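You operate a simulated robot arm through the tools that you are given. There is no shell and no other tool. Be economical: measure what you need, move in short steps, check, and stop when the job is done.

You run a simulated two-armed robot. Do the job below in one go: nothing can be reset, and whatever is moved stays where it is left.

JOB
Put the bucket labelled "27" from the top of the check bench on the upper rack over the sample cabinet and the bucket that says "56" on the shelf under the check bench. Put one of the test blocks from the top of the check bench on the top of the weights table. Take the bearing block that says "3" from the top of the check bench and leave it on the green tray. The order is free. Set down upright: bucket, bearing block.

It is judged by the outcome, as a careful person would: the job done as asked, and still so three seconds after it is handed in. It fails if anything else is knocked over, pushed out of place, dropped, spilled or broken.

ROBOT AND FRAMES
Two 7-joint arms with two-finger parallel grippers on one trunk, on a base that drives. Base frame: it is fixed to the floor where the robot stands at the start and does not move with it; the origin is under the middle of the robot, x ahead of it, y to its left, z up; the surface under the hand at the start is at about z = 860. Units: mm, rad, N and s.
The left shoulder is at the start at [62, 199, 1154], the right one opposite. With the tool pointing down near the work surface each hand reaches from about 280 to 720 mm from the robot's upright axis, wherever it stands, measured 20 degrees to its own side. Places, roughly: shelf under the check bench [800, 800, 200]; top of the weights table (52x21 cm) [4620, -2680, 840]; upper rack over the sample cabinet (56x22 cm) [780, 2940, 1520]. Payload 1.57 kg a hand.
Tool frame (each hand has its own): the origin (TCP) lies between the finger pads and is the grasp point; the fingertips stand 30 mm ahead of it; z points along the fingers, y is the line along which they close. Largest opening 110 mm; finger width 24, thickness 12; the body of the gripper, 48 by 112 mm, starts 78 mm behind the TCP.
Orientation is that of the tool frame in the base frame, as a unit quaternion [w, x, y, z]. With the fingers straight down and closing along the base's y, the tool's x points along the base's -x, its y along +y and its z along -z.

CONTROLS
- The arms move only by the tool servo_tool. It takes "left_moves", "right_moves" or both (then of equal length, played together; a hand with none holds still); each is a list of rows, each a list of 7 numbers: the shift along the tool's x, y, z in mm, then the turn, a rotation vector about the tool's x, y, z in rad, then the opening, from 0 (shut) to 1 (fully open). In form: [[tx, ty, tz, wx, wy, wz, claw], ...]. A call has 1 to 20 rows; each row shifts and turns the commanded pose from where the row before left it, along the tool's axes as they then stand. Rows are played at 5 a second. More than 50 mm and 0.15 rad between two rows, or a gripper value outside its range, and nothing of the call is played. A pose out of reach is approached as far as the arm can. The call stops where the force on the tool passes 40 N (or 10 N more than at its start, if that is more) or the arm is blocked; 0.2 s more then pass. Each finger travels about 72 mm/s and halts on what it meets, pressing with about 34 N; the grip force reading is that of the motor and also rises with nothing between the fingers. The clock runs only during rows and for 0.2 s after the last one: add rows that do not move to give the fingers time. It gives the time, the measured TCP pose, the force on the tool (base axes), the opening and the grip force at its end, in the units of the frame above (readings bear some noise), with the torque about the TCP (base axes, N m) and any sound that the robot's microphone picked up, and new pictures: "views" is both (left out), scene, wrist or none (wrist: the cameras of the hands that moved).
- Cameras (640 x 400 px; columns grow to the right, rows downward): "scene" is now at [93.5, 35.1, 1728.2]; the picture's right is [0.46, -0.89, 0.00], its down [-0.75, -0.39, -0.54] and it looks along [0.48, 0.25, -0.84] (base axes); focal length 281 px, centre (320, 200). "left" rides on the left gripper at [70, -16, -141] in its tool frame; the picture's right is [0.23, 0.97, 0.00], its down [-0.86, 0.20, -0.48] and it looks along [-0.47, 0.11, 0.88] (tool axes); focal length 222 px, centre (320, 200). "right" rides on the right gripper at [70, 16, -141] in its tool frame; the picture's right is [-0.23, 0.97, 0.00], its down [-0.85, -0.20, -0.48] and it looks along [-0.47, -0.11, 0.88] (tool axes); focal length 222 px, centre (320, 200). There is no depth. A picture from a camera that has moved, and an enlarged one, comes with that camera's place and axes in the base frame and with its lens.
- lift_body(by): slides the trunk up (or, below 0, down) by that many mm; the arms and the scene camera ride with it, the base frame stays. It gives what a move gives, with no picture.
- roll_base(legs): drives the robot by 1 to 6 legs, each [ahead, left, turn to the left] in mm, mm and rad, along the robot's own axes; the way and the turn of a leg run together, so that a leg with both is an arc; at most 1500 mm and 3.142 rad a leg. The arms and the cameras ride along, it lands a little off, and it stops where it bumps. It gives what a move gives, and a new picture of the scene camera.
- head_to(pan, tilt): turns the head with the scene camera to pan (to the left, within 1.501 rad either way) and tilt (down, from -0.506 to 1.204), counted from straight ahead of the robot. It gives what a move gives, and a new picture of the scene camera.
- zoom(camera, box): a new picture of the part [left, top, right, bottom] of that camera's present view, enlarged. No time passes.
- finish_job(): hands the job in; it is judged then, once.

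Work in short steps. Places have to be worked out from the pictures, the camera data and where the tool is seen: move nearer, look again, correct. Check each grasp and each placing, and mend what went wrong. You have 165 turns and 260 pictures in all, those below and enlarged ones among them. Open the grippers and draw the arms clear of the work before you hand the job in, unless the task says otherwise.

The tools are called after "Request:" by a JSON object that holds its "fn" and its "kwargs". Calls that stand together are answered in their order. servo_tool: Moves the arms, as the interface text tells. Its arguments: {"type":"object","properties":{"left_moves":{"type":"array","items":{"type":"array","items":{"type":"number"}}},"right_moves":{"type":"array","items":{"type":"array","items":{"type":"number"}}},"views":{"type":"string","enum":["both","scene","wrist","none"]}},"required":[]} The other tools are called the same way: lift_body (by) slides the trunk up or down; roll_base (legs) drives the base; head_to (pan, tilt) turns the head that bears the scene camera; zoom (camera, box) takes an enlarged picture of a part of a camera's view; finish_job () hands the job in.

At the start:

```text
time: 0.0
left_ee_pos: [455.7, 379.0, 1121.5]
left_tcp_rot: [0.0, 0.0, 1.0, -0.001]
left_contact_force: [0.1, 0.0, 0.1]
left_ft_torque: [0.0, -0.01, 0.01]
left_width: 110.3
left_finger_force: 0.1
right_ee_pos: [380.4, -22.1, 1132.6]
right_tcp_rot: [-0.001, 0.0, 1.0, 0.0]
right_contact_force: [-0.3, 0.5, 0.5]
right_ft_torque: [0.01, 0.01, 0.0]
right_width: 109.9
right_finger_force: 0.1
trunk travel left (down, up): [-750.0, 240.0]
robot x, y, heading: [2.4, 0.5, -0.0]
head pan, tilt: [0.478, 1.0]
```

scene: 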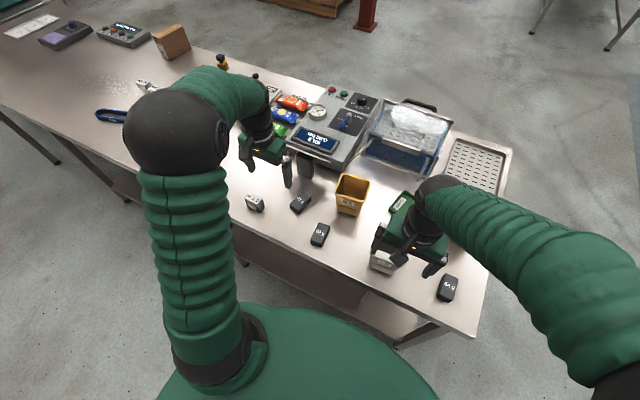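
right: 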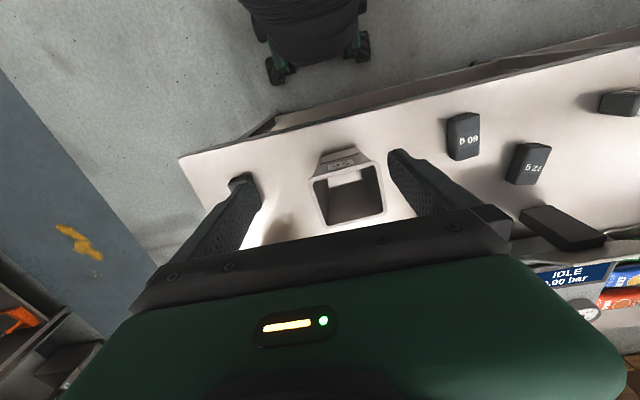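
left: 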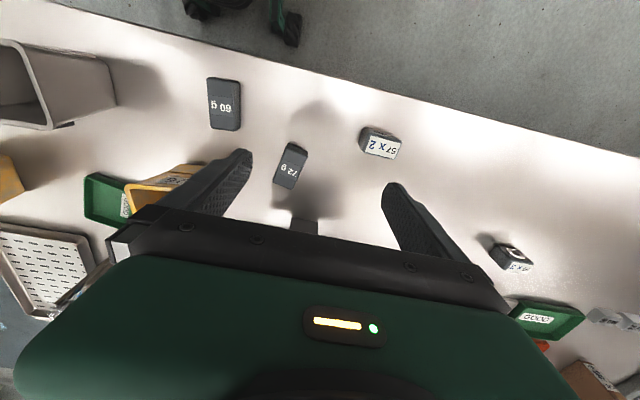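

The bench has buckets, small blocks and trays. I'll enlarge the views to read the labels.

Request:
{"fn": "zoom", "kwargs": {"camera": "scene", "box": [220, 70, 540, 310]}}

Request:
{"fn": "zoom", "kwargs": {"camera": "left", "box": [0, 20, 640, 360]}}

Request:
{"fn": "zoom", "kwargs": {"camera": "right", "box": [180, 90, 640, 340]}}

```text
1.67 times, centred on (380, 190) of scene
camera zoom: at [93.5, 35.1, 1728.2], right [0.46, -0.89, 0.0], down [-0.75, -0.39, -0.54], along [0.48, 0.25, -0.84], focal length 469 px, centre (220, 217)
```

zoom: 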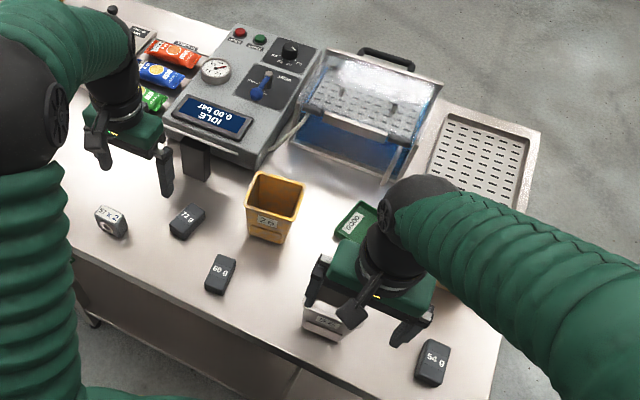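

```text
1.00 times, centred on (320, 190) of left (not enlarged: the box is as wide or as high as the picture)
camera zoom: at [384.6, 362.0, 1261.1], right [-0.23, 0.97, 0.0], down [0.86, 0.2, 0.48], along [0.47, 0.11, -0.88], focal length 222 px, centre (320, 210)
```

zoom: 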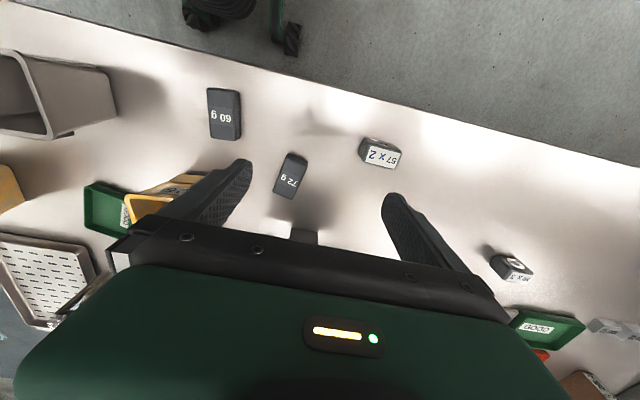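

```text
1.39 times, centred on (410, 215) of right
camera zoom: at [310.0, -5.3, 1274.0], right [0.23, 0.97, 0.0], down [0.86, -0.2, 0.48], along [0.47, -0.11, -0.88], focal length 309 px, centre (195, 179)
```

zoom: 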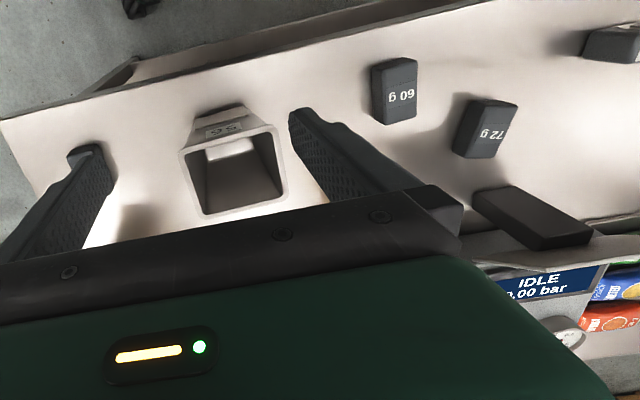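

Seen: a yellow bucket "2?", a grey bucket "56", weights, bearing blocks and maybe two green trays. I'll look around with the head.

Request:
{"fn": "head_to", "kwargs": {"pan": 1.0, "tilt": 0.75}}

Request:
{"fn": "head_to", "kwargs": {"pan": -0.1, "tilt": 0.9}}

Request:
{"fn": "head_to", "kwargs": {"pan": 1.4, "tilt": 0.15}}

Request:
{"fn": "head_to", "kwargs": {"pan": -0.5, "tilt": 0.15}}

```text
time: 0.9
left_ee_pos: [454.2, 378.7, 1121.4]
left_tcp_rot: [0.0, 0.0, 1.0, -0.001]
left_contact_force: [-0.4, 0.3, -0.1]
left_ft_torque: [-0.03, 0.02, -0.05]
left_width: 109.9
left_finger_force: 0.1
right_ee_pos: [379.3, -23.0, 1132.9]
right_tcp_rot: [0.0, 0.001, 1.0, 0.0]
right_contact_force: [1.1, -0.2, 0.5]
right_ft_torque: [-0.03, -0.01, 0.0]
right_width: 110.2
right_finger_force: 0.1
trunk travel left (down, up): [-750.0, 240.0]
robot x, y, heading: [0.4, -0.4, 0.004]
head pan, tilt: [1.0, 0.75]
camera scene: at [76.3, 72.9, 1747.4], right [0.84, -0.54, 0.0], down [-0.37, -0.57, -0.73], along [0.39, 0.61, -0.68], focal length 281 px, centre (320, 200)
```

scene: 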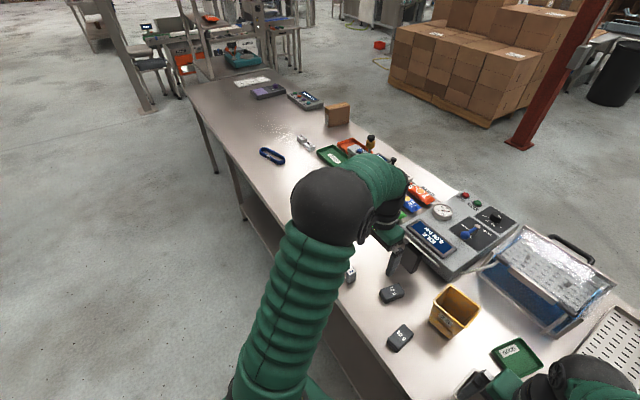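

```text
time: 2.3
left_ee_pos: [455.2, 379.1, 1121.6]
left_tcp_rot: [0.0, -0.001, 1.0, -0.001]
left_contact_force: [-0.2, 1.1, -0.7]
left_ft_torque: [-0.01, 0.01, 0.01]
left_width: 110.2
left_finger_force: 0.0
right_ee_pos: [379.1, -23.3, 1134.0]
right_tcp_rot: [0.0, 0.0, 1.0, 0.0]
right_contact_force: [0.1, 0.5, -0.1]
right_ft_torque: [0.03, -0.01, 0.03]
right_width: 110.0
right_finger_force: 0.0
trunk travel left (down, up): [-750.0, 240.0]
robot x, y, heading: [0.2, 0.1, 0.005]
head pan, tilt: [-0.099, 0.901]
camera scene: at [106.8, -4.4, 1735.5], right [-0.1, -1.0, 0.0], down [-0.78, 0.08, -0.62], along [0.62, -0.06, -0.78], focal length 281 px, centre (320, 200)
```

scene: 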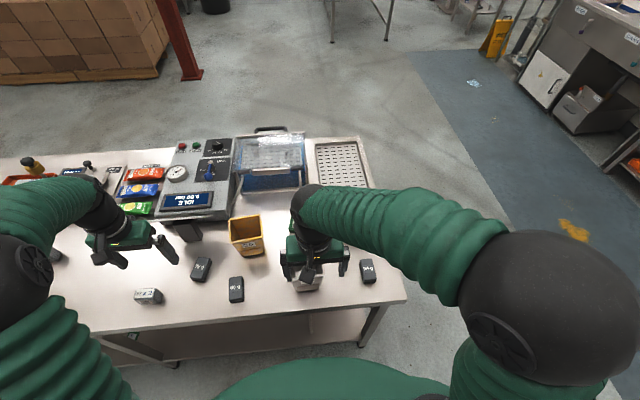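

```text
time: 3.9
left_ee_pos: [455.3, 377.7, 1122.0]
left_tcp_rot: [-0.001, 0.0, 1.0, -0.001]
left_contact_force: [0.2, -0.5, 0.4]
left_ft_torque: [0.01, 0.01, 0.02]
left_width: 110.1
left_finger_force: 0.1
right_ee_pos: [379.3, -22.5, 1133.3]
right_tcp_rot: [0.001, 0.0, 1.0, -0.001]
right_contact_force: [0.3, 0.3, 0.1]
right_ft_torque: [0.01, 0.01, -0.01]
right_width: 110.2
right_finger_force: 0.2
trunk travel left (down, up): [-750.0, 240.0]
robot x, y, heading: [-3.6, 0.9, 0.002]
head pan, tilt: [1.4, 0.15]
camera scene: at [47.6, 94.6, 1801.7], right [0.99, -0.17, 0.0], down [-0.03, -0.15, -0.99], along [0.17, 0.97, -0.15], focal length 281 px, centre (320, 200)
```

scene: 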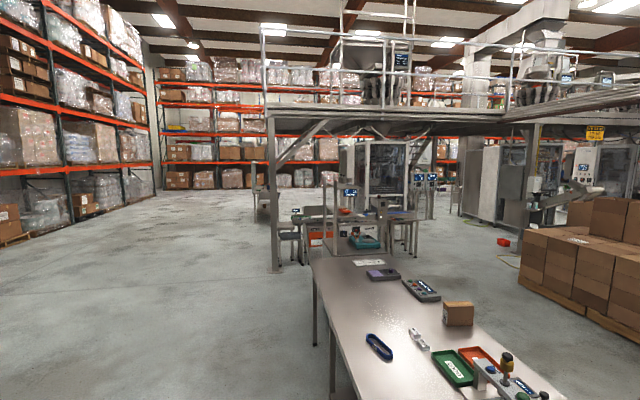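

```text
time: 5.8
left_ee_pos: [454.8, 378.8, 1120.6]
left_tcp_rot: [0.0, 0.0, 1.0, -0.001]
left_contact_force: [-0.3, -0.3, 0.5]
left_ft_torque: [0.02, 0.0, 0.0]
left_width: 110.1
left_finger_force: 0.1
right_ee_pos: [379.7, -22.8, 1132.9]
right_tcp_rot: [0.001, 0.0, 1.0, 0.0]
right_contact_force: [-0.7, -0.7, -0.6]
right_ft_torque: [0.0, 0.0, 0.0]
right_width: 110.0
right_finger_force: 0.1
trunk travel left (down, up): [-750.0, 240.0]
robot x, y, heading: [-0.0, 0.7, 0.002]
head pan, tilt: [-0.499, 0.15]
camera scene: at [113.2, -41.2, 1801.8], right [-0.48, -0.88, 0.0], down [-0.13, 0.07, -0.99], along [0.87, -0.47, -0.15], focal length 281 px, centre (320, 200)
```

scene: 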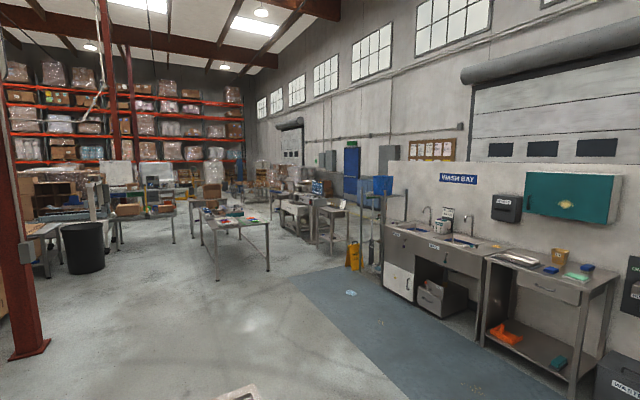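

The bench runs diagonally; I count two green trays so far. I'll look again with zooms at the bench's right half and left half to read labels.

Request:
{"fn": "head_to", "kwargs": {"pan": 0.75, "tilt": 0.8}}

Request:
{"fn": "zoom", "kwargs": {"camera": "scene", "box": [320, 180, 640, 380]}}

Request:
{"fn": "zoom", "kwargs": {"camera": "scene", "box": [120, 30, 400, 205]}}

```text
time: 7.2
left_ee_pos: [455.1, 378.0, 1121.7]
left_tcp_rot: [0.0, 0.0, 1.0, 0.0]
left_contact_force: [0.1, -0.4, 0.0]
left_ft_torque: [0.05, 0.01, -0.02]
left_width: 110.2
left_finger_force: 0.1
right_ee_pos: [378.9, -22.5, 1133.6]
right_tcp_rot: [0.0, 0.0, 1.0, 0.0]
right_contact_force: [0.4, 0.1, 0.4]
right_ft_torque: [0.02, 0.01, 0.02]
right_width: 110.1
right_finger_force: 0.1
trunk travel left (down, up): [-750.0, 240.0]
robot x, y, heading: [5.9, 0.2, -0.001]
head pan, tilt: [0.75, 0.799]
camera scene: at [90.7, 58.2, 1743.4], right [0.68, -0.73, 0.0], down [-0.53, -0.49, -0.7], along [0.51, 0.47, -0.72], focal length 281 px, centre (320, 200)
```

scene: 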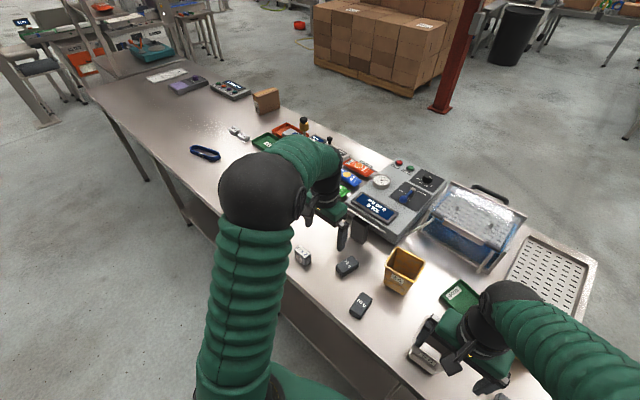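

```text
2.00 times, centred on (480, 280) of scene
camera zoom: at [90.7, 58.2, 1743.4], right [0.68, -0.73, 0.0], down [-0.53, -0.49, -0.7], along [0.51, 0.47, -0.72], focal length 562 px, centre (0, 40)
```

zoom: 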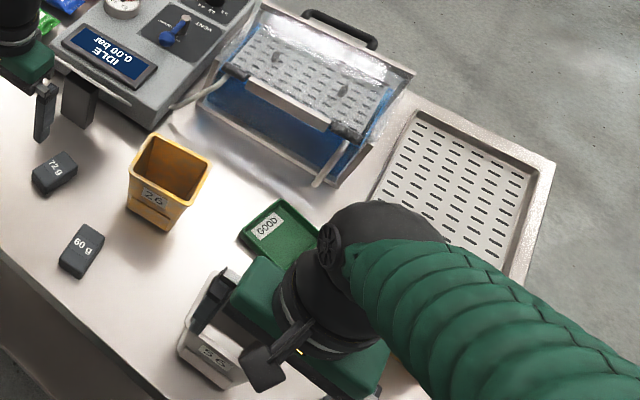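

```text
2.29 times, centred on (260, 118) of scene
camera zoom: at [90.7, 58.2, 1743.4], right [0.68, -0.73, 0.0], down [-0.53, -0.49, -0.7], along [0.51, 0.47, -0.72], focal length 643 px, centre (457, 389)
```

zoom: 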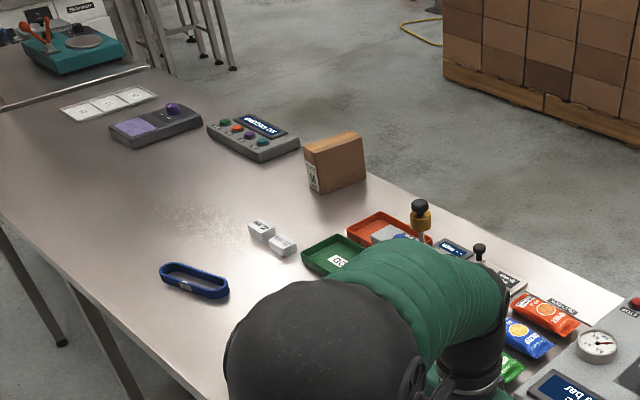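

The yellow one seems to read "26", not "27". I'll zoom more closely, and use the left wrist camera.

Request:
{"fn": "zoom", "kwargs": {"camera": "scene", "box": [370, 240, 450, 290]}}

Request:
{"fn": "zoom", "kwargs": {"camera": "left", "box": [460, 210, 640, 340]}}

Request:
{"fn": "zoom", "kwargs": {"camera": "left", "box": [340, 100, 440, 180]}}

Request:
{"fn": "zoom", "kwargs": {"camera": "left", "box": [0, 130, 240, 280]}}

```text
8.00 times, centred on (410, 265) of scene
camera zoom: at [90.7, 58.2, 1743.4], right [0.68, -0.73, 0.0], down [-0.53, -0.49, -0.7], along [0.51, 0.47, -0.72], focal length 2250 px, centre (-400, -320)
```

zoom: 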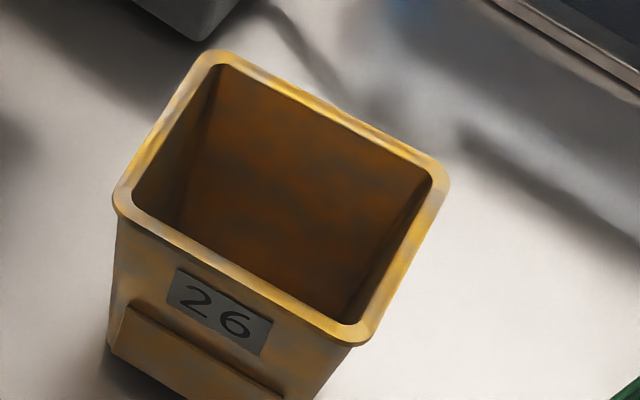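

```text
3.08 times, centred on (550, 275) of left
camera zoom: at [383.5, 361.8, 1261.6], right [-0.23, 0.97, 0.0], down [0.86, 0.2, 0.48], along [0.47, 0.11, -0.88], focal length 684 px, centre (-388, -31)
```

zoom: 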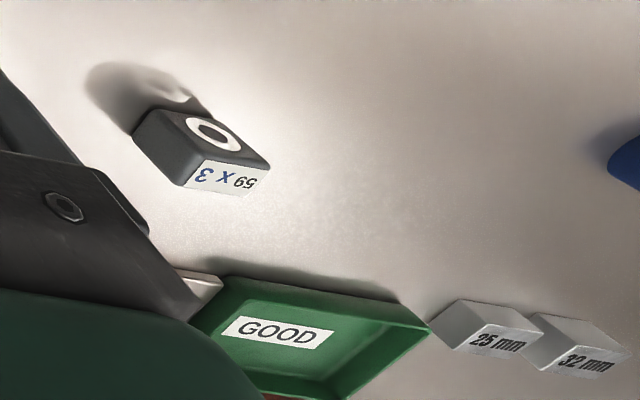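

```text
5.00 times, centred on (390, 140) of left
camera zoom: at [383.5, 361.8, 1261.6], right [-0.23, 0.97, 0.0], down [0.86, 0.2, 0.48], along [0.47, 0.11, -0.88], focal length 1111 px, centre (-30, 500)
```

zoom: 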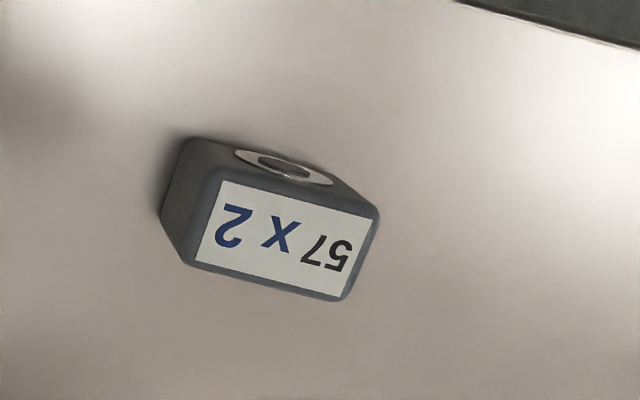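

```text
2.67 times, centred on (120, 205) of left
camera zoom: at [383.5, 361.8, 1261.6], right [-0.23, 0.97, 0.0], down [0.86, 0.2, 0.48], along [0.47, 0.11, -0.88], focal length 592 px, centre (853, 187)
```

zoom: 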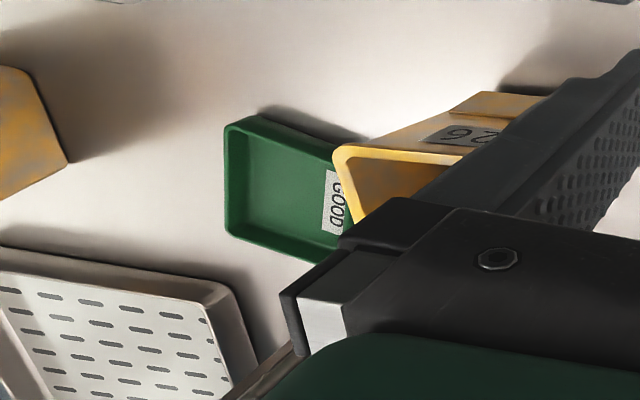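

There are yellow bucket "26" (decoy), a second yellow bucket hidden under the right arm, bearing blocks "57 x 2" and "59 x 3", and two GOOD green trays. I move both hands outward and up so the head sees the bench.

Request:
{"fn": "servo_tool", "kwargs": {"left_moves": [[10, 40, -40, 0, 0, 0, 1], [10, 40, -40, 0, 0, 0, 1], [10, 40, -40, 0, 0, 0, 1], [10, 40, -30, 0, 0, 0, 1], [10, 40, 0, 0, 0, 0, 1], [10, 40, 0, 0, 0, 0, 1]], "right_moves": [[10, -45, -20, 0, 0, 0, 1], [10, -45, -20, 0, 0, 0, 1], [10, -45, -20, 0, 0, 0, 1], [10, -45, -20, 0, 0, 0, 1], [10, -45, 0, 0, 0, 0, 1], [10, -45, 0, 0, 0, 0, 1]], "views": "scene"}}

Request:
{"fn": "head_to", "kwargs": {"pan": 0.1, "tilt": 0.95}}

```text
refused: row 1 steps farther than a row can; nothing moved
```

```text
time: 8.2
left_ee_pos: [455.1, 378.7, 1121.6]
left_tcp_rot: [0.0, 0.0, 1.0, -0.001]
left_contact_force: [0.3, -0.3, 0.3]
left_ft_torque: [0.02, -0.04, 0.01]
left_width: 109.8
left_finger_force: 0.1
right_ee_pos: [379.8, -22.1, 1133.6]
right_tcp_rot: [0.001, 0.0, 1.0, -0.001]
right_contact_force: [0.2, 0.1, -1.2]
right_ft_torque: [0.01, -0.01, 0.0]
right_width: 110.1
right_finger_force: 0.0
trunk travel left (down, up): [-750.0, 240.0]
robot x, y, heading: [-0.8, 0.6, 0.003]
head pan, tilt: [0.099, 0.949]
camera scene: at [103.9, 10.4, 1731.9], right [0.1, -0.99, 0.0], down [-0.81, -0.08, -0.58], along [0.58, 0.06, -0.81], focal length 281 px, centre (320, 200)
```

scene: 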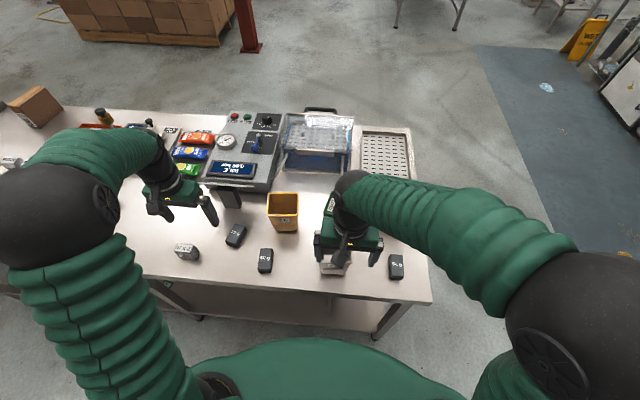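

The step limit is 50 mm total per row; I reduce the steps.

Request:
{"fn": "servo_tool", "kwargs": {"left_moves": [[8, 35, -33, 0, 0, 0, 1], [8, 35, -33, 0, 0, 0, 1], [8, 35, -33, 0, 0, 0, 1], [8, 35, -33, 0, 0, 0, 1], [8, 40, 0, 0, 0, 0, 1], [8, 40, 0, 0, 0, 0, 1]], "right_moves": [[8, -42, -20, 0, 0, 0, 1], [8, -42, -20, 0, 0, 0, 1], [8, -42, -20, 0, 0, 0, 1], [8, -42, -20, 0, 0, 0, 1], [8, -45, 0, 0, 0, 0, 1], [8, -45, 0, 0, 0, 0, 1]], "views": "scene"}}

Request:
{"fn": "zoom", "kwargs": {"camera": "scene", "box": [160, 90, 440, 265]}}

```text
time: 9.6
left_ee_pos: [409.8, 599.6, 1251.1]
left_tcp_rot: [0.0, 0.001, 1.0, -0.002]
left_contact_force: [-0.7, 1.3, 0.2]
left_ft_torque: [0.0, -0.01, -0.01]
left_width: 110.0
left_finger_force: 0.0
right_ee_pos: [329.2, -278.0, 1214.7]
right_tcp_rot: [-0.001, 0.0, 1.0, -0.001]
right_contact_force: [-1.1, 0.1, -0.2]
right_ft_torque: [0.01, 0.01, -0.01]
right_width: 110.2
right_finger_force: 0.1
trunk travel left (down, up): [-750.0, 240.0]
robot x, y, heading: [-0.3, 0.4, 0.003]
head pan, tilt: [0.099, 0.949]
camera scene: at [104.4, 12.1, 1731.8], right [0.1, -1.0, 0.0], down [-0.81, -0.08, -0.58], along [0.58, 0.06, -0.81], focal length 281 px, centre (320, 200)
```

scene: 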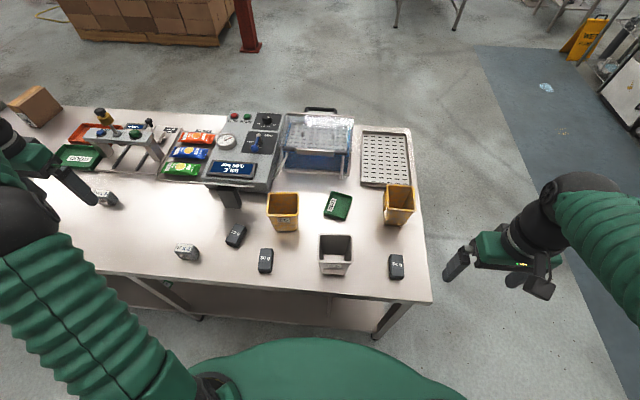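

```text
2.29 times, centred on (300, 178) of scene
camera zoom: at [104.4, 12.1, 1731.8], right [0.1, -1.0, 0.0], down [-0.81, -0.08, -0.58], along [0.58, 0.06, -0.81], focal length 643 px, centre (366, 251)
```

zoom: 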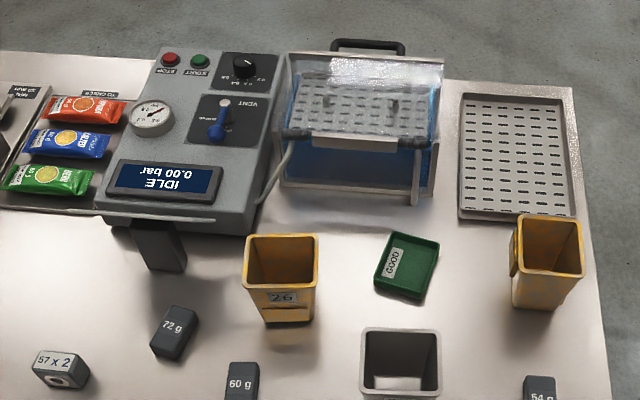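

The second yellow bucket (label turned sideways) is presumably "27"; I'll verify with zooms, then view the left side.

Request:
{"fn": "zoom", "kwargs": {"camera": "scene", "box": [360, 170, 440, 290]}}

Request:
{"fn": "zoom", "kwargs": {"camera": "scene", "box": [0, 80, 220, 220]}}

Request:
{"fn": "head_to", "kwargs": {"pan": 0.8, "tilt": 0.7}}

```text
3.33 times, centred on (400, 230) of scene
camera zoom: at [104.4, 12.1, 1731.8], right [0.1, -1.0, 0.0], down [-0.81, -0.08, -0.58], along [0.58, 0.06, -0.81], focal length 937 px, centre (53, 100)
```

zoom: 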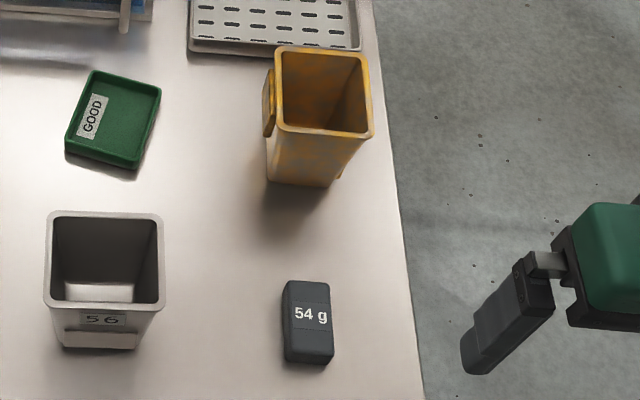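

```text
2.86 times, centred on (110, 150) of scene
camera zoom: at [104.4, 12.1, 1731.8], right [0.1, -1.0, 0.0], down [-0.81, -0.08, -0.58], along [0.58, 0.06, -0.81], focal length 803 px, centre (920, 343)
```

zoom: 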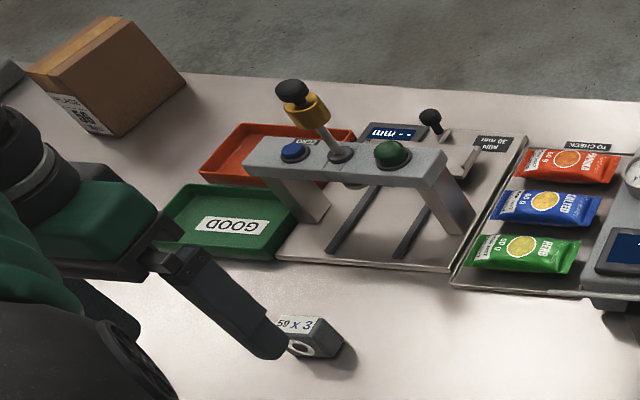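

```text
time: 10.7
left_ee_pos: [409.1, 597.1, 1252.6]
left_tcp_rot: [0.0, 0.0, 1.0, -0.001]
left_contact_force: [0.5, 0.5, 0.0]
left_ft_torque: [-0.02, 0.02, 0.02]
left_width: 110.1
left_finger_force: 0.0
right_ee_pos: [328.4, -281.6, 1213.5]
right_tcp_rot: [0.0, 0.0, 1.0, 0.0]
right_contact_force: [-0.3, 0.7, -0.8]
right_ft_torque: [0.0, 0.01, -0.02]
right_width: 109.9
right_finger_force: 0.0
trunk travel left (down, up): [-750.0, 240.0]
robot x, y, heading: [1.4, -2.1, 0.004]
head pan, tilt: [0.799, 0.7]
camera scene: at [90.0, 64.1, 1751.6], right [0.72, -0.7, 0.0], down [-0.45, -0.46, -0.76], along [0.53, 0.55, -0.65], focal length 281 px, centre (320, 200)
```

scene: 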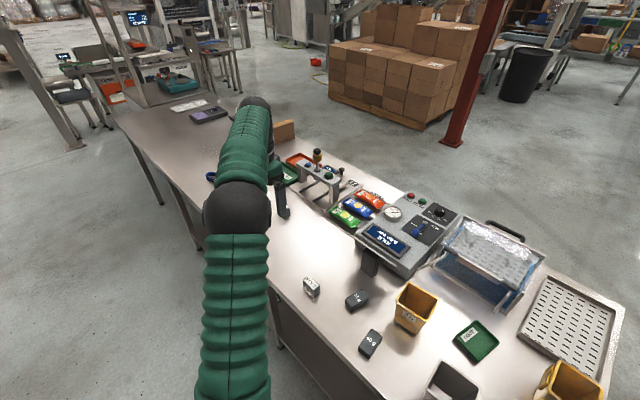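

Two "GOOD" green trays (big one at the length gauge, small one near the vacuum unit). I'll examine the far weights table and the left end with zoom to settle names.

Request:
{"fn": "zoom", "kwargs": {"camera": "scene", "box": [60, 0, 300, 130]}}

Request:
{"fn": "head_to", "kwargs": {"pan": -0.5, "tilt": 0.15}}

Request:
{"fn": "zoom", "kwargs": {"camera": "scene", "box": [270, 160, 390, 260]}}

Request:
{"fn": "zoom", "kwargs": {"camera": "scene", "box": [180, 160, 300, 280]}}

```text
2.67 times, centred on (180, 65) of scene
camera zoom: at [90.0, 64.1, 1751.6], right [0.72, -0.7, 0.0], down [-0.45, -0.46, -0.76], along [0.53, 0.55, -0.65], focal length 750 px, centre (693, 560)
```

zoom: 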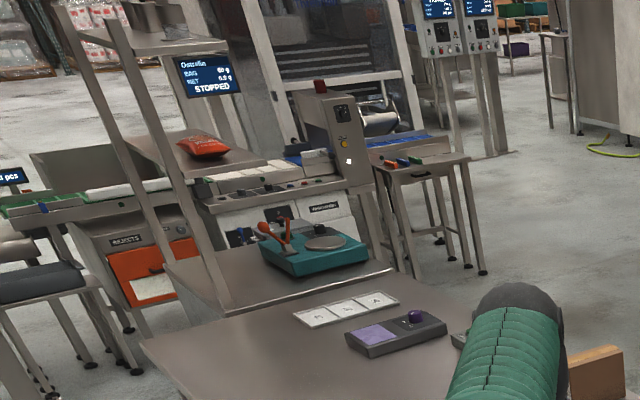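

```text
time: 12.2
left_ee_pos: [410.1, 596.2, 1251.7]
left_tcp_rot: [0.0, 0.0, 1.0, -0.001]
left_contact_force: [-0.2, 0.1, 0.8]
left_ft_torque: [-0.01, 0.0, 0.02]
left_width: 109.9
left_finger_force: 0.0
right_ee_pos: [329.3, -280.7, 1213.8]
right_tcp_rot: [0.0, 0.0, 1.0, 0.0]
right_contact_force: [-0.8, 0.2, -0.5]
right_ft_torque: [0.04, 0.01, 0.0]
right_width: 110.0
right_finger_force: 0.1
trunk travel left (down, up): [-750.0, 240.0]
robot x, y, heading: [1.1, -2.0, 0.003]
head pan, tilt: [-0.499, 0.15]
camera scene: at [112.5, -41.1, 1801.8], right [-0.48, -0.88, 0.0], down [-0.13, 0.07, -0.99], along [0.87, -0.47, -0.15], focal length 281 px, centre (320, 200)
```

scene: 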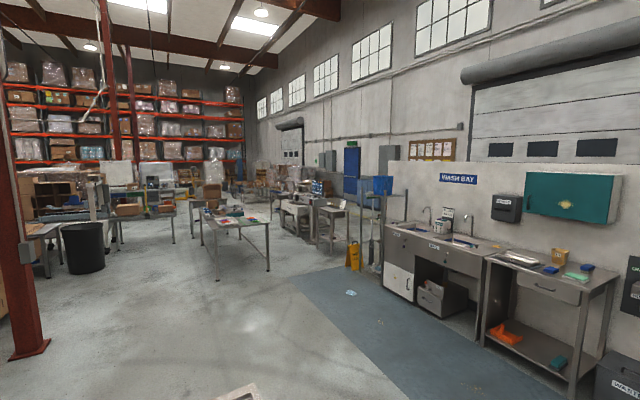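

```text
4.00 times, centred on (330, 210) of scene
camera zoom: at [112.5, -41.1, 1801.8], right [-0.48, -0.88, 0.0], down [-0.13, 0.07, -0.99], along [0.87, -0.47, -0.15], focal length 1125 px, centre (280, 160)
```

zoom: 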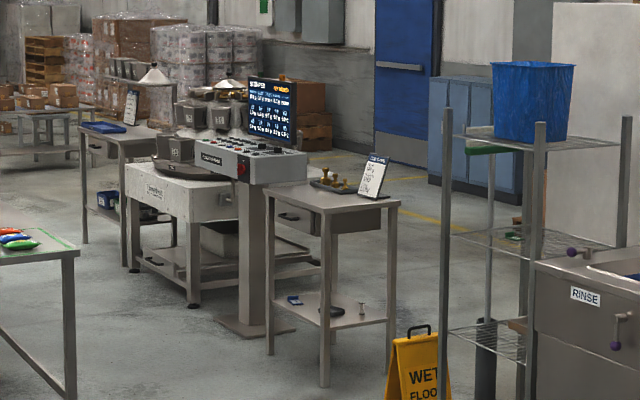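

```text
3.33 times, centred on (240, 220) of scene
camera zoom: at [112.5, -41.1, 1801.8], right [-0.48, -0.88, 0.0], down [-0.13, 0.07, -0.99], along [0.87, -0.47, -0.15], focal length 937 px, centre (587, 133)
```

zoom: 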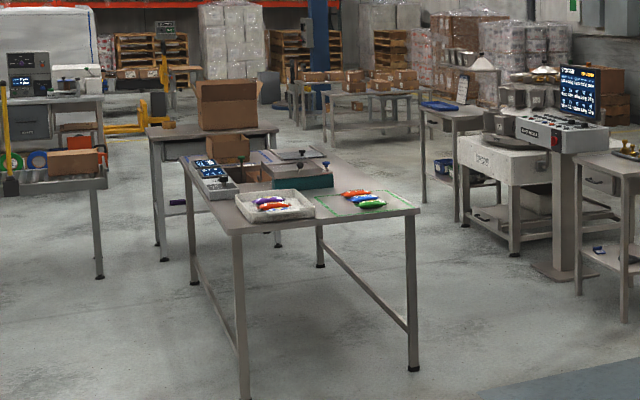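

The weights table holds brass weights and a card. I'll drive left along the bench to inspect the gauge area, its blocks and the far rack.

Request:
{"fn": "roll_base", "kwargs": {"legs": [[-50, 0, 0], [0, 800, 0]]}}

Request:
{"fn": "head_to", "kwargs": {"pan": 0.15, "tilt": 0.85}}

Request:
{"fn": "zoom", "kwargs": {"camera": "scene", "box": [200, 100, 460, 270]}}

Request:
{"fn": "head_to", "kwargs": {"pan": 1.1, "tilt": 0.25}}

```text
time: 17.0
left_ee_pos: [370.6, 1407.2, 1253.7]
left_tcp_rot: [0.001, 0.006, 1.0, 0.001]
left_contact_force: [-0.5, -0.8, -0.9]
left_ft_torque: [-0.02, 0.03, 0.0]
left_width: 110.1
left_finger_force: 0.1
right_ee_pos: [280.5, 530.4, 1213.6]
right_tcp_rot: [-0.001, 0.006, 1.0, 0.001]
right_contact_force: [0.6, -0.2, -0.7]
right_ft_torque: [-0.04, -0.03, -0.02]
right_width: 110.2
right_finger_force: 0.1
trunk travel left (down, up): [-750.0, 240.0]
robot x, y, heading: [-46.8, 818.3, -0.013]
head pan, tilt: [-0.499, 0.15]
camera scene: at [66.2, 770.9, 1801.8], right [-0.49, -0.87, 0.0], down [-0.13, 0.07, -0.99], along [0.86, -0.48, -0.15], focal length 281 px, centre (320, 200)
```

scene: 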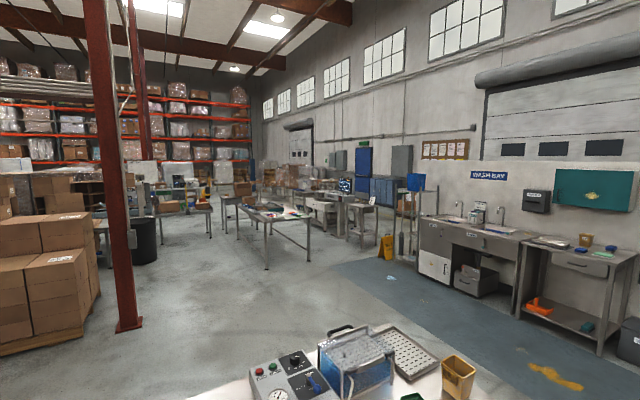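

```text
time: 18.1
left_ee_pos: [370.1, 1407.9, 1252.6]
left_tcp_rot: [0.0, 0.006, 1.0, -0.001]
left_contact_force: [-1.4, -0.4, 0.6]
left_ft_torque: [0.0, 0.01, -0.01]
left_width: 110.2
left_finger_force: 0.1
right_ee_pos: [278.7, 533.6, 1214.7]
right_tcp_rot: [-0.001, 0.006, 1.0, 0.0]
right_contact_force: [0.1, -0.8, 0.0]
right_ft_torque: [-0.02, 0.01, 0.0]
right_width: 109.6
right_finger_force: 0.1
trunk travel left (down, up): [-750.0, 240.0]
robot x, y, heading: [-44.3, 818.3, -0.009]
head pan, tilt: [0.15, 0.85]
camera scene: at [62.6, 830.7, 1739.5], right [0.14, -0.99, 0.0], down [-0.74, -0.1, -0.66], along [0.65, 0.09, -0.75], focal length 281 px, centre (320, 200)
```

scene: 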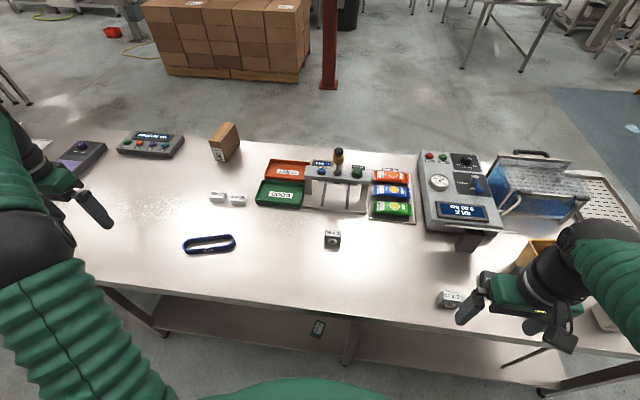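

```text
2.35 times, centred on (330, 185) of scene
camera zoom: at [62.6, 830.7, 1739.5], right [0.14, -0.99, 0.0], down [-0.74, -0.1, -0.66], along [0.65, 0.09, -0.75], focal length 662 px, centre (296, 235)
```

zoom: 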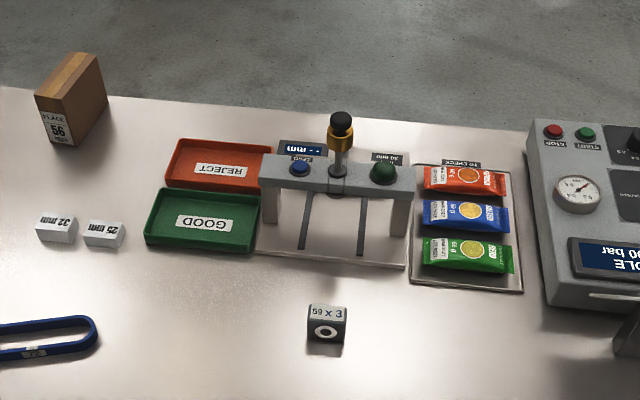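

```text
time: 19.3
left_ee_pos: [369.7, 1410.2, 1253.4]
left_tcp_rot: [-0.001, 0.006, 1.0, -0.001]
left_contact_force: [-0.8, 0.7, 0.2]
left_ft_torque: [0.02, -0.01, 0.0]
left_width: 109.8
left_finger_force: 0.2
right_ee_pos: [279.7, 533.8, 1213.8]
right_tcp_rot: [0.0, 0.006, 1.0, 0.0]
right_contact_force: [-0.5, 0.0, -0.5]
right_ft_torque: [0.03, -0.01, -0.02]
right_width: 110.1
right_finger_force: 0.1
trunk travel left (down, up): [-750.0, 240.0]
robot x, y, heading: [-49.2, 817.9, -0.014]
head pan, tilt: [1.1, 0.25]
camera scene: at [28.8, 903.2, 1792.4], right [0.89, -0.46, 0.0], down [-0.12, -0.22, -0.97], along [0.45, 0.86, -0.25], focal length 281 px, centre (320, 200)
```

scene: 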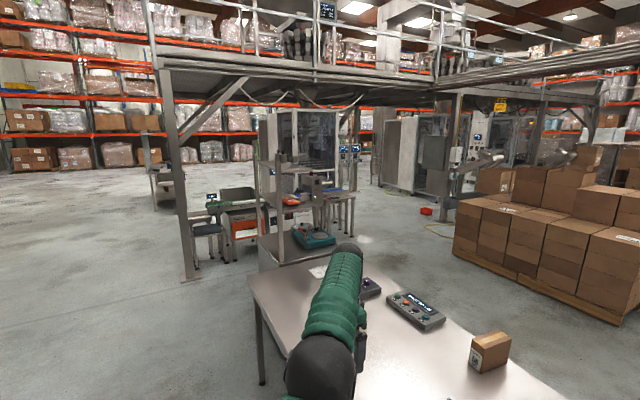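

Two "GOOD" trays and two kinds of block remain ambiguous. I'll zoom far into the weights table and read its card for hints, and zoom on the small green tray and dark blocks.

Request:
{"fn": "head_to", "kwargs": {"pan": -0.6, "tilt": 0.3}}

Request:
{"fn": "zoom", "kwargs": {"camera": "scene", "box": [300, 120, 364, 160]}}

Request:
{"fn": "zoom", "kwargs": {"camera": "scene", "box": [290, 300, 490, 400]}}

```text
time: 21.1
left_ee_pos: [370.5, 1408.7, 1252.3]
left_tcp_rot: [0.0, 0.006, 1.0, -0.001]
left_contact_force: [0.8, -0.9, 0.9]
left_ft_torque: [-0.01, -0.02, 0.02]
left_width: 109.9
left_finger_force: 0.0
right_ee_pos: [279.5, 533.0, 1215.2]
right_tcp_rot: [0.001, 0.006, 1.0, 0.0]
right_contact_force: [0.5, -0.1, -1.1]
right_ft_torque: [-0.03, -0.02, 0.0]
right_width: 110.0
right_finger_force: 0.2
trunk travel left (down, up): [-750.0, 240.0]
robot x, y, heading: [-43.5, 820.7, -0.012]
head pan, tilt: [-0.6, 0.3]
camera scene: at [61.8, 766.8, 1787.9], right [-0.57, -0.82, 0.0], down [-0.24, 0.17, -0.96], along [0.78, -0.55, -0.3], focal length 281 px, centre (320, 200)
```

scene: 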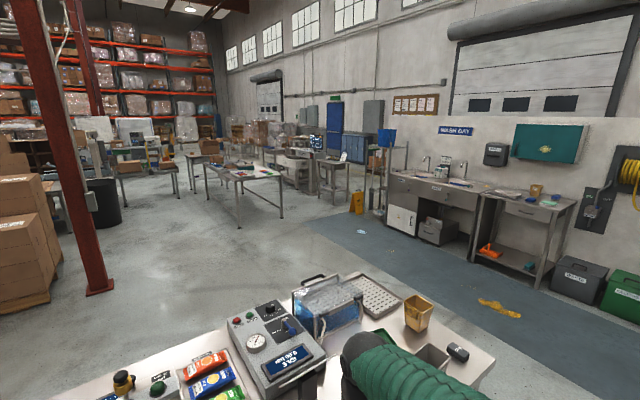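

```text
10.00 times, centred on (332, 140) of scene
camera zoom: at [61.8, 766.8, 1787.9], right [-0.57, -0.82, 0.0], down [-0.24, 0.17, -0.96], along [0.78, -0.55, -0.3], focal length 2812 px, centre (200, 800)
```

zoom: 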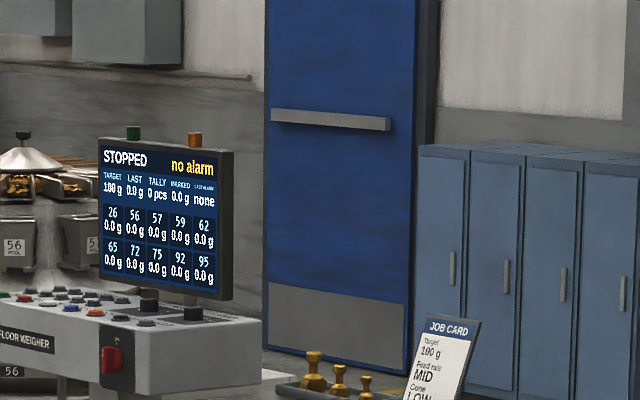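

```text
3.20 times, centred on (390, 350) of scene
camera zoom: at [61.8, 766.8, 1787.9], right [-0.57, -0.82, 0.0], down [-0.24, 0.17, -0.96], along [0.78, -0.55, -0.3], focal length 900 px, centre (96, -280)
```

zoom: 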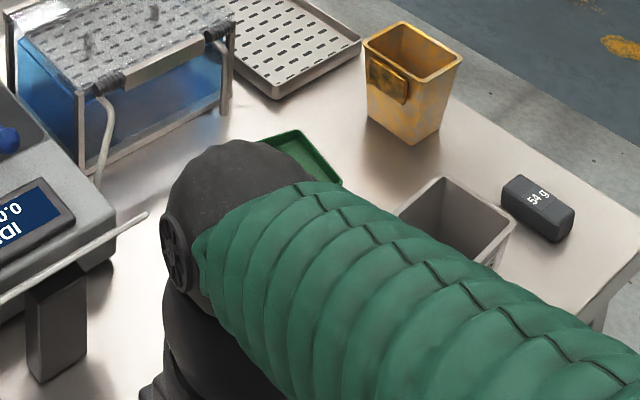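

I'll zoom on the yellow bucket's lug label from here, then read pouches.

Request:
{"fn": "zoom", "kwargs": {"camera": "scene", "box": [396, 285, 444, 335]}}

Request:
{"fn": "head_to", "kwargs": {"pan": 0.0, "tilt": 1.2}}

Request:
{"fn": "zoom", "kwargs": {"camera": "scene", "box": [160, 0, 480, 200]}}

```text
8.00 times, centred on (420, 310) of scene
camera zoom: at [61.8, 766.8, 1787.9], right [-0.57, -0.82, 0.0], down [-0.24, 0.17, -0.96], along [0.78, -0.55, -0.3], focal length 2250 px, centre (-480, -680)
```

zoom: 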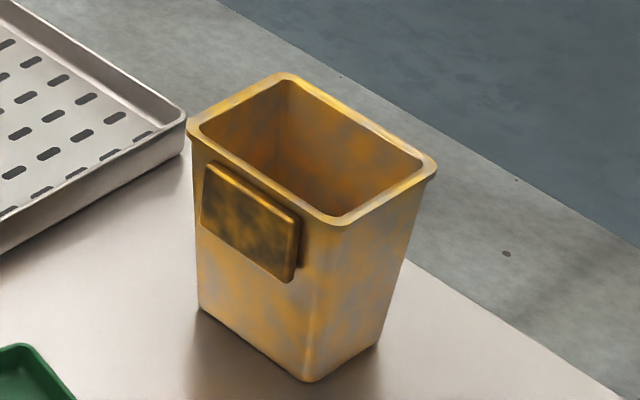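

```text
time: 22.3
left_ee_pos: [369.7, 1408.9, 1253.3]
left_tcp_rot: [0.0, 0.006, 1.0, 0.0]
left_contact_force: [-0.5, 0.6, 0.3]
left_ft_torque: [-0.02, -0.02, -0.01]
left_width: 110.2
left_finger_force: 0.1
right_ee_pos: [278.9, 532.1, 1213.7]
right_tcp_rot: [0.0, 0.005, 1.0, 0.0]
right_contact_force: [-0.8, 1.1, 0.2]
right_ft_torque: [0.0, -0.02, 0.02]
right_width: 109.9
right_finger_force: 0.1
trunk travel left (down, up): [-750.0, 240.0]
robot x, y, heading: [-49.2, 818.5, -0.009]
head pan, tilt: [0.0, 1.201]
camera scene: at [41.2, 819.7, 1715.8], right [-0.01, -1.0, 0.0], down [-0.93, 0.01, -0.36], along [0.36, -0.01, -0.93], focal length 281 px, centre (320, 200)
```

scene: 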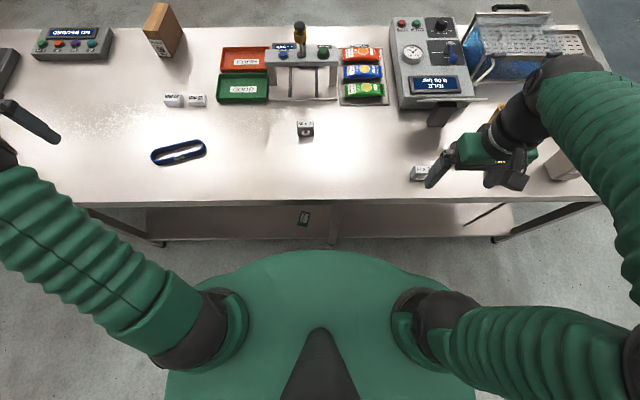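

```text
2.00 times, centred on (320, 100) of scene
camera zoom: at [41.2, 819.7, 1715.8], right [-0.01, -1.0, 0.0], down [-0.93, 0.01, -0.36], along [0.36, -0.01, -0.93], focal length 562 px, centre (320, 400)
```

zoom: 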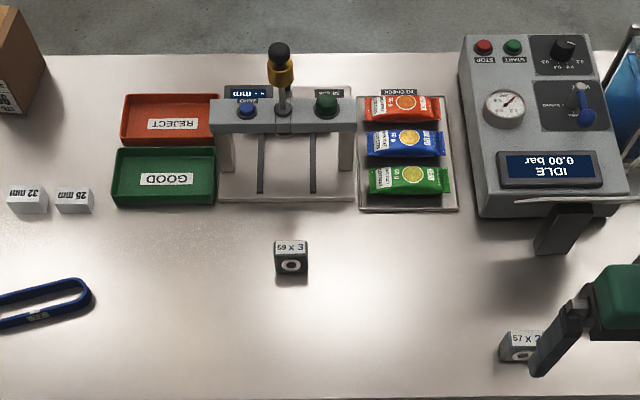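

A dark labelled block also lies on the lower shelf, so the dark gram-blocks are the "test blocks" ("from the top" tells them apart). I drive back toward the start, a bit left of the buckets.

Request:
{"fn": "roll_base", "kwargs": {"legs": [[30, -740, 0.011]]}}

Request:
{"fn": "head_to", "kwargs": {"pan": -0.2, "tilt": 0.9}}

Request:
{"fn": "zoom", "kwargs": {"camera": "scene", "box": [200, 130, 440, 290]}}

Request:
{"fn": "zoom", "kwargs": {"camera": "right", "box": [0, 0, 640, 400]}}

```text
time: 26.3
left_ee_pos: [389.5, 669.6, 1251.1]
left_tcp_rot: [0.0, 0.002, 1.0, -0.002]
left_contact_force: [-0.9, -0.4, -0.3]
left_ft_torque: [-0.02, -0.02, 0.01]
left_width: 109.8
left_finger_force: 0.0
right_ee_pos: [306.2, -206.3, 1215.6]
right_tcp_rot: [0.001, 0.002, 1.0, -0.002]
right_contact_force: [0.3, -0.5, 0.9]
right_ft_torque: [0.01, -0.02, -0.02]
right_width: 110.0
right_finger_force: 0.1
trunk travel left (down, up): [-750.0, 240.0]
robot x, y, heading: [-20.4, 71.5, -0.0]
head pan, tilt: [0.0, 1.201]
camera scene: at [65.8, 79.7, 1715.7], right [0.0, -1.0, 0.0], down [-0.93, 0.0, -0.36], along [0.36, -0.01, -0.93], focal length 281 px, centre (320, 200)
```

scene: 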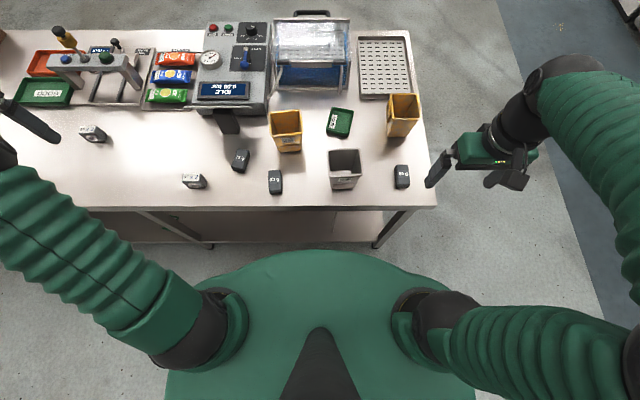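

```text
time: 27.1
left_ee_pos: [388.9, 668.9, 1252.8]
left_tcp_rot: [0.001, 0.002, 1.0, -0.002]
left_contact_force: [-0.9, -0.5, -0.4]
left_ft_torque: [-0.02, -0.04, -0.03]
left_width: 110.1
left_finger_force: 0.2
right_ee_pos: [305.8, -209.0, 1215.3]
right_tcp_rot: [-0.001, 0.002, 1.0, 0.0]
right_contact_force: [0.9, -0.4, -1.0]
right_ft_torque: [-0.01, -0.01, 0.02]
right_width: 110.1
right_finger_force: 0.0
trunk travel left (down, up): [-750.0, 240.0]
robot x, y, heading: [-18.8, 73.7, -0.003]
head pan, tilt: [-0.201, 0.901]
camera scene: at [83.9, 61.8, 1735.5], right [-0.2, -0.98, 0.0], down [-0.77, 0.16, -0.62], along [0.61, -0.13, -0.78], focal length 281 px, centre (320, 200)
```

scene: 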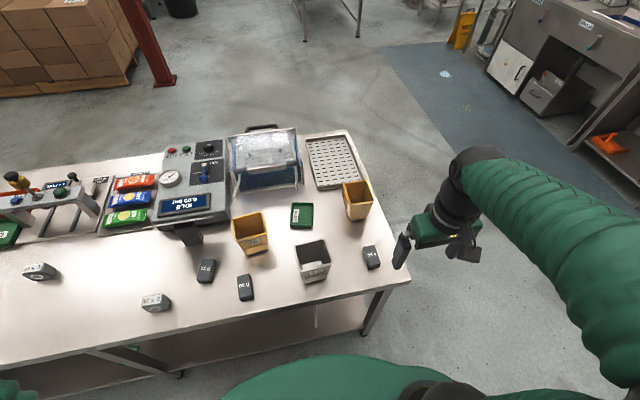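

```text
2.50 times, centred on (320, 210) of scene
camera zoom: at [83.9, 61.8, 1735.5], right [-0.2, -0.98, 0.0], down [-0.77, 0.16, -0.62], along [0.61, -0.13, -0.78], focal length 703 px, centre (320, 175)
```

zoom: 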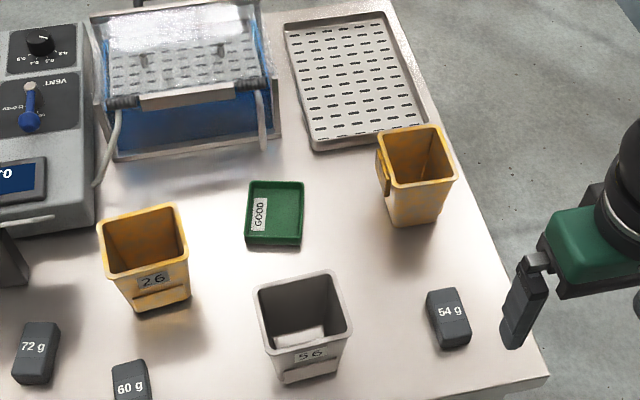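

```text
1.00 times, centred on (320, 200) of right (not enlarged: the box is as wide or as high as the picture)
camera zoom: at [235.4, -192.0, 1356.0], right [0.23, 0.97, 0.0], down [0.85, -0.2, 0.48], along [0.47, -0.11, -0.88], focal length 222 px, centre (320, 200)
```

zoom: 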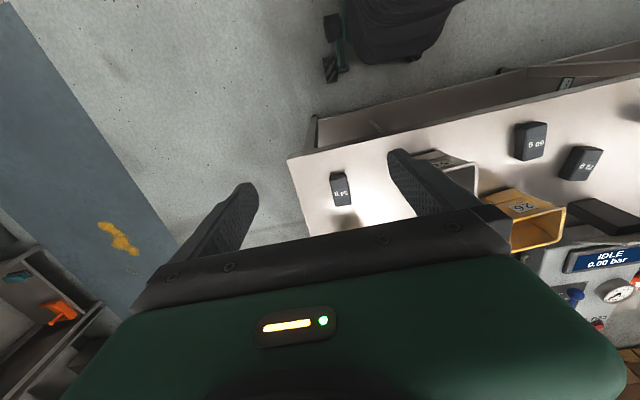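

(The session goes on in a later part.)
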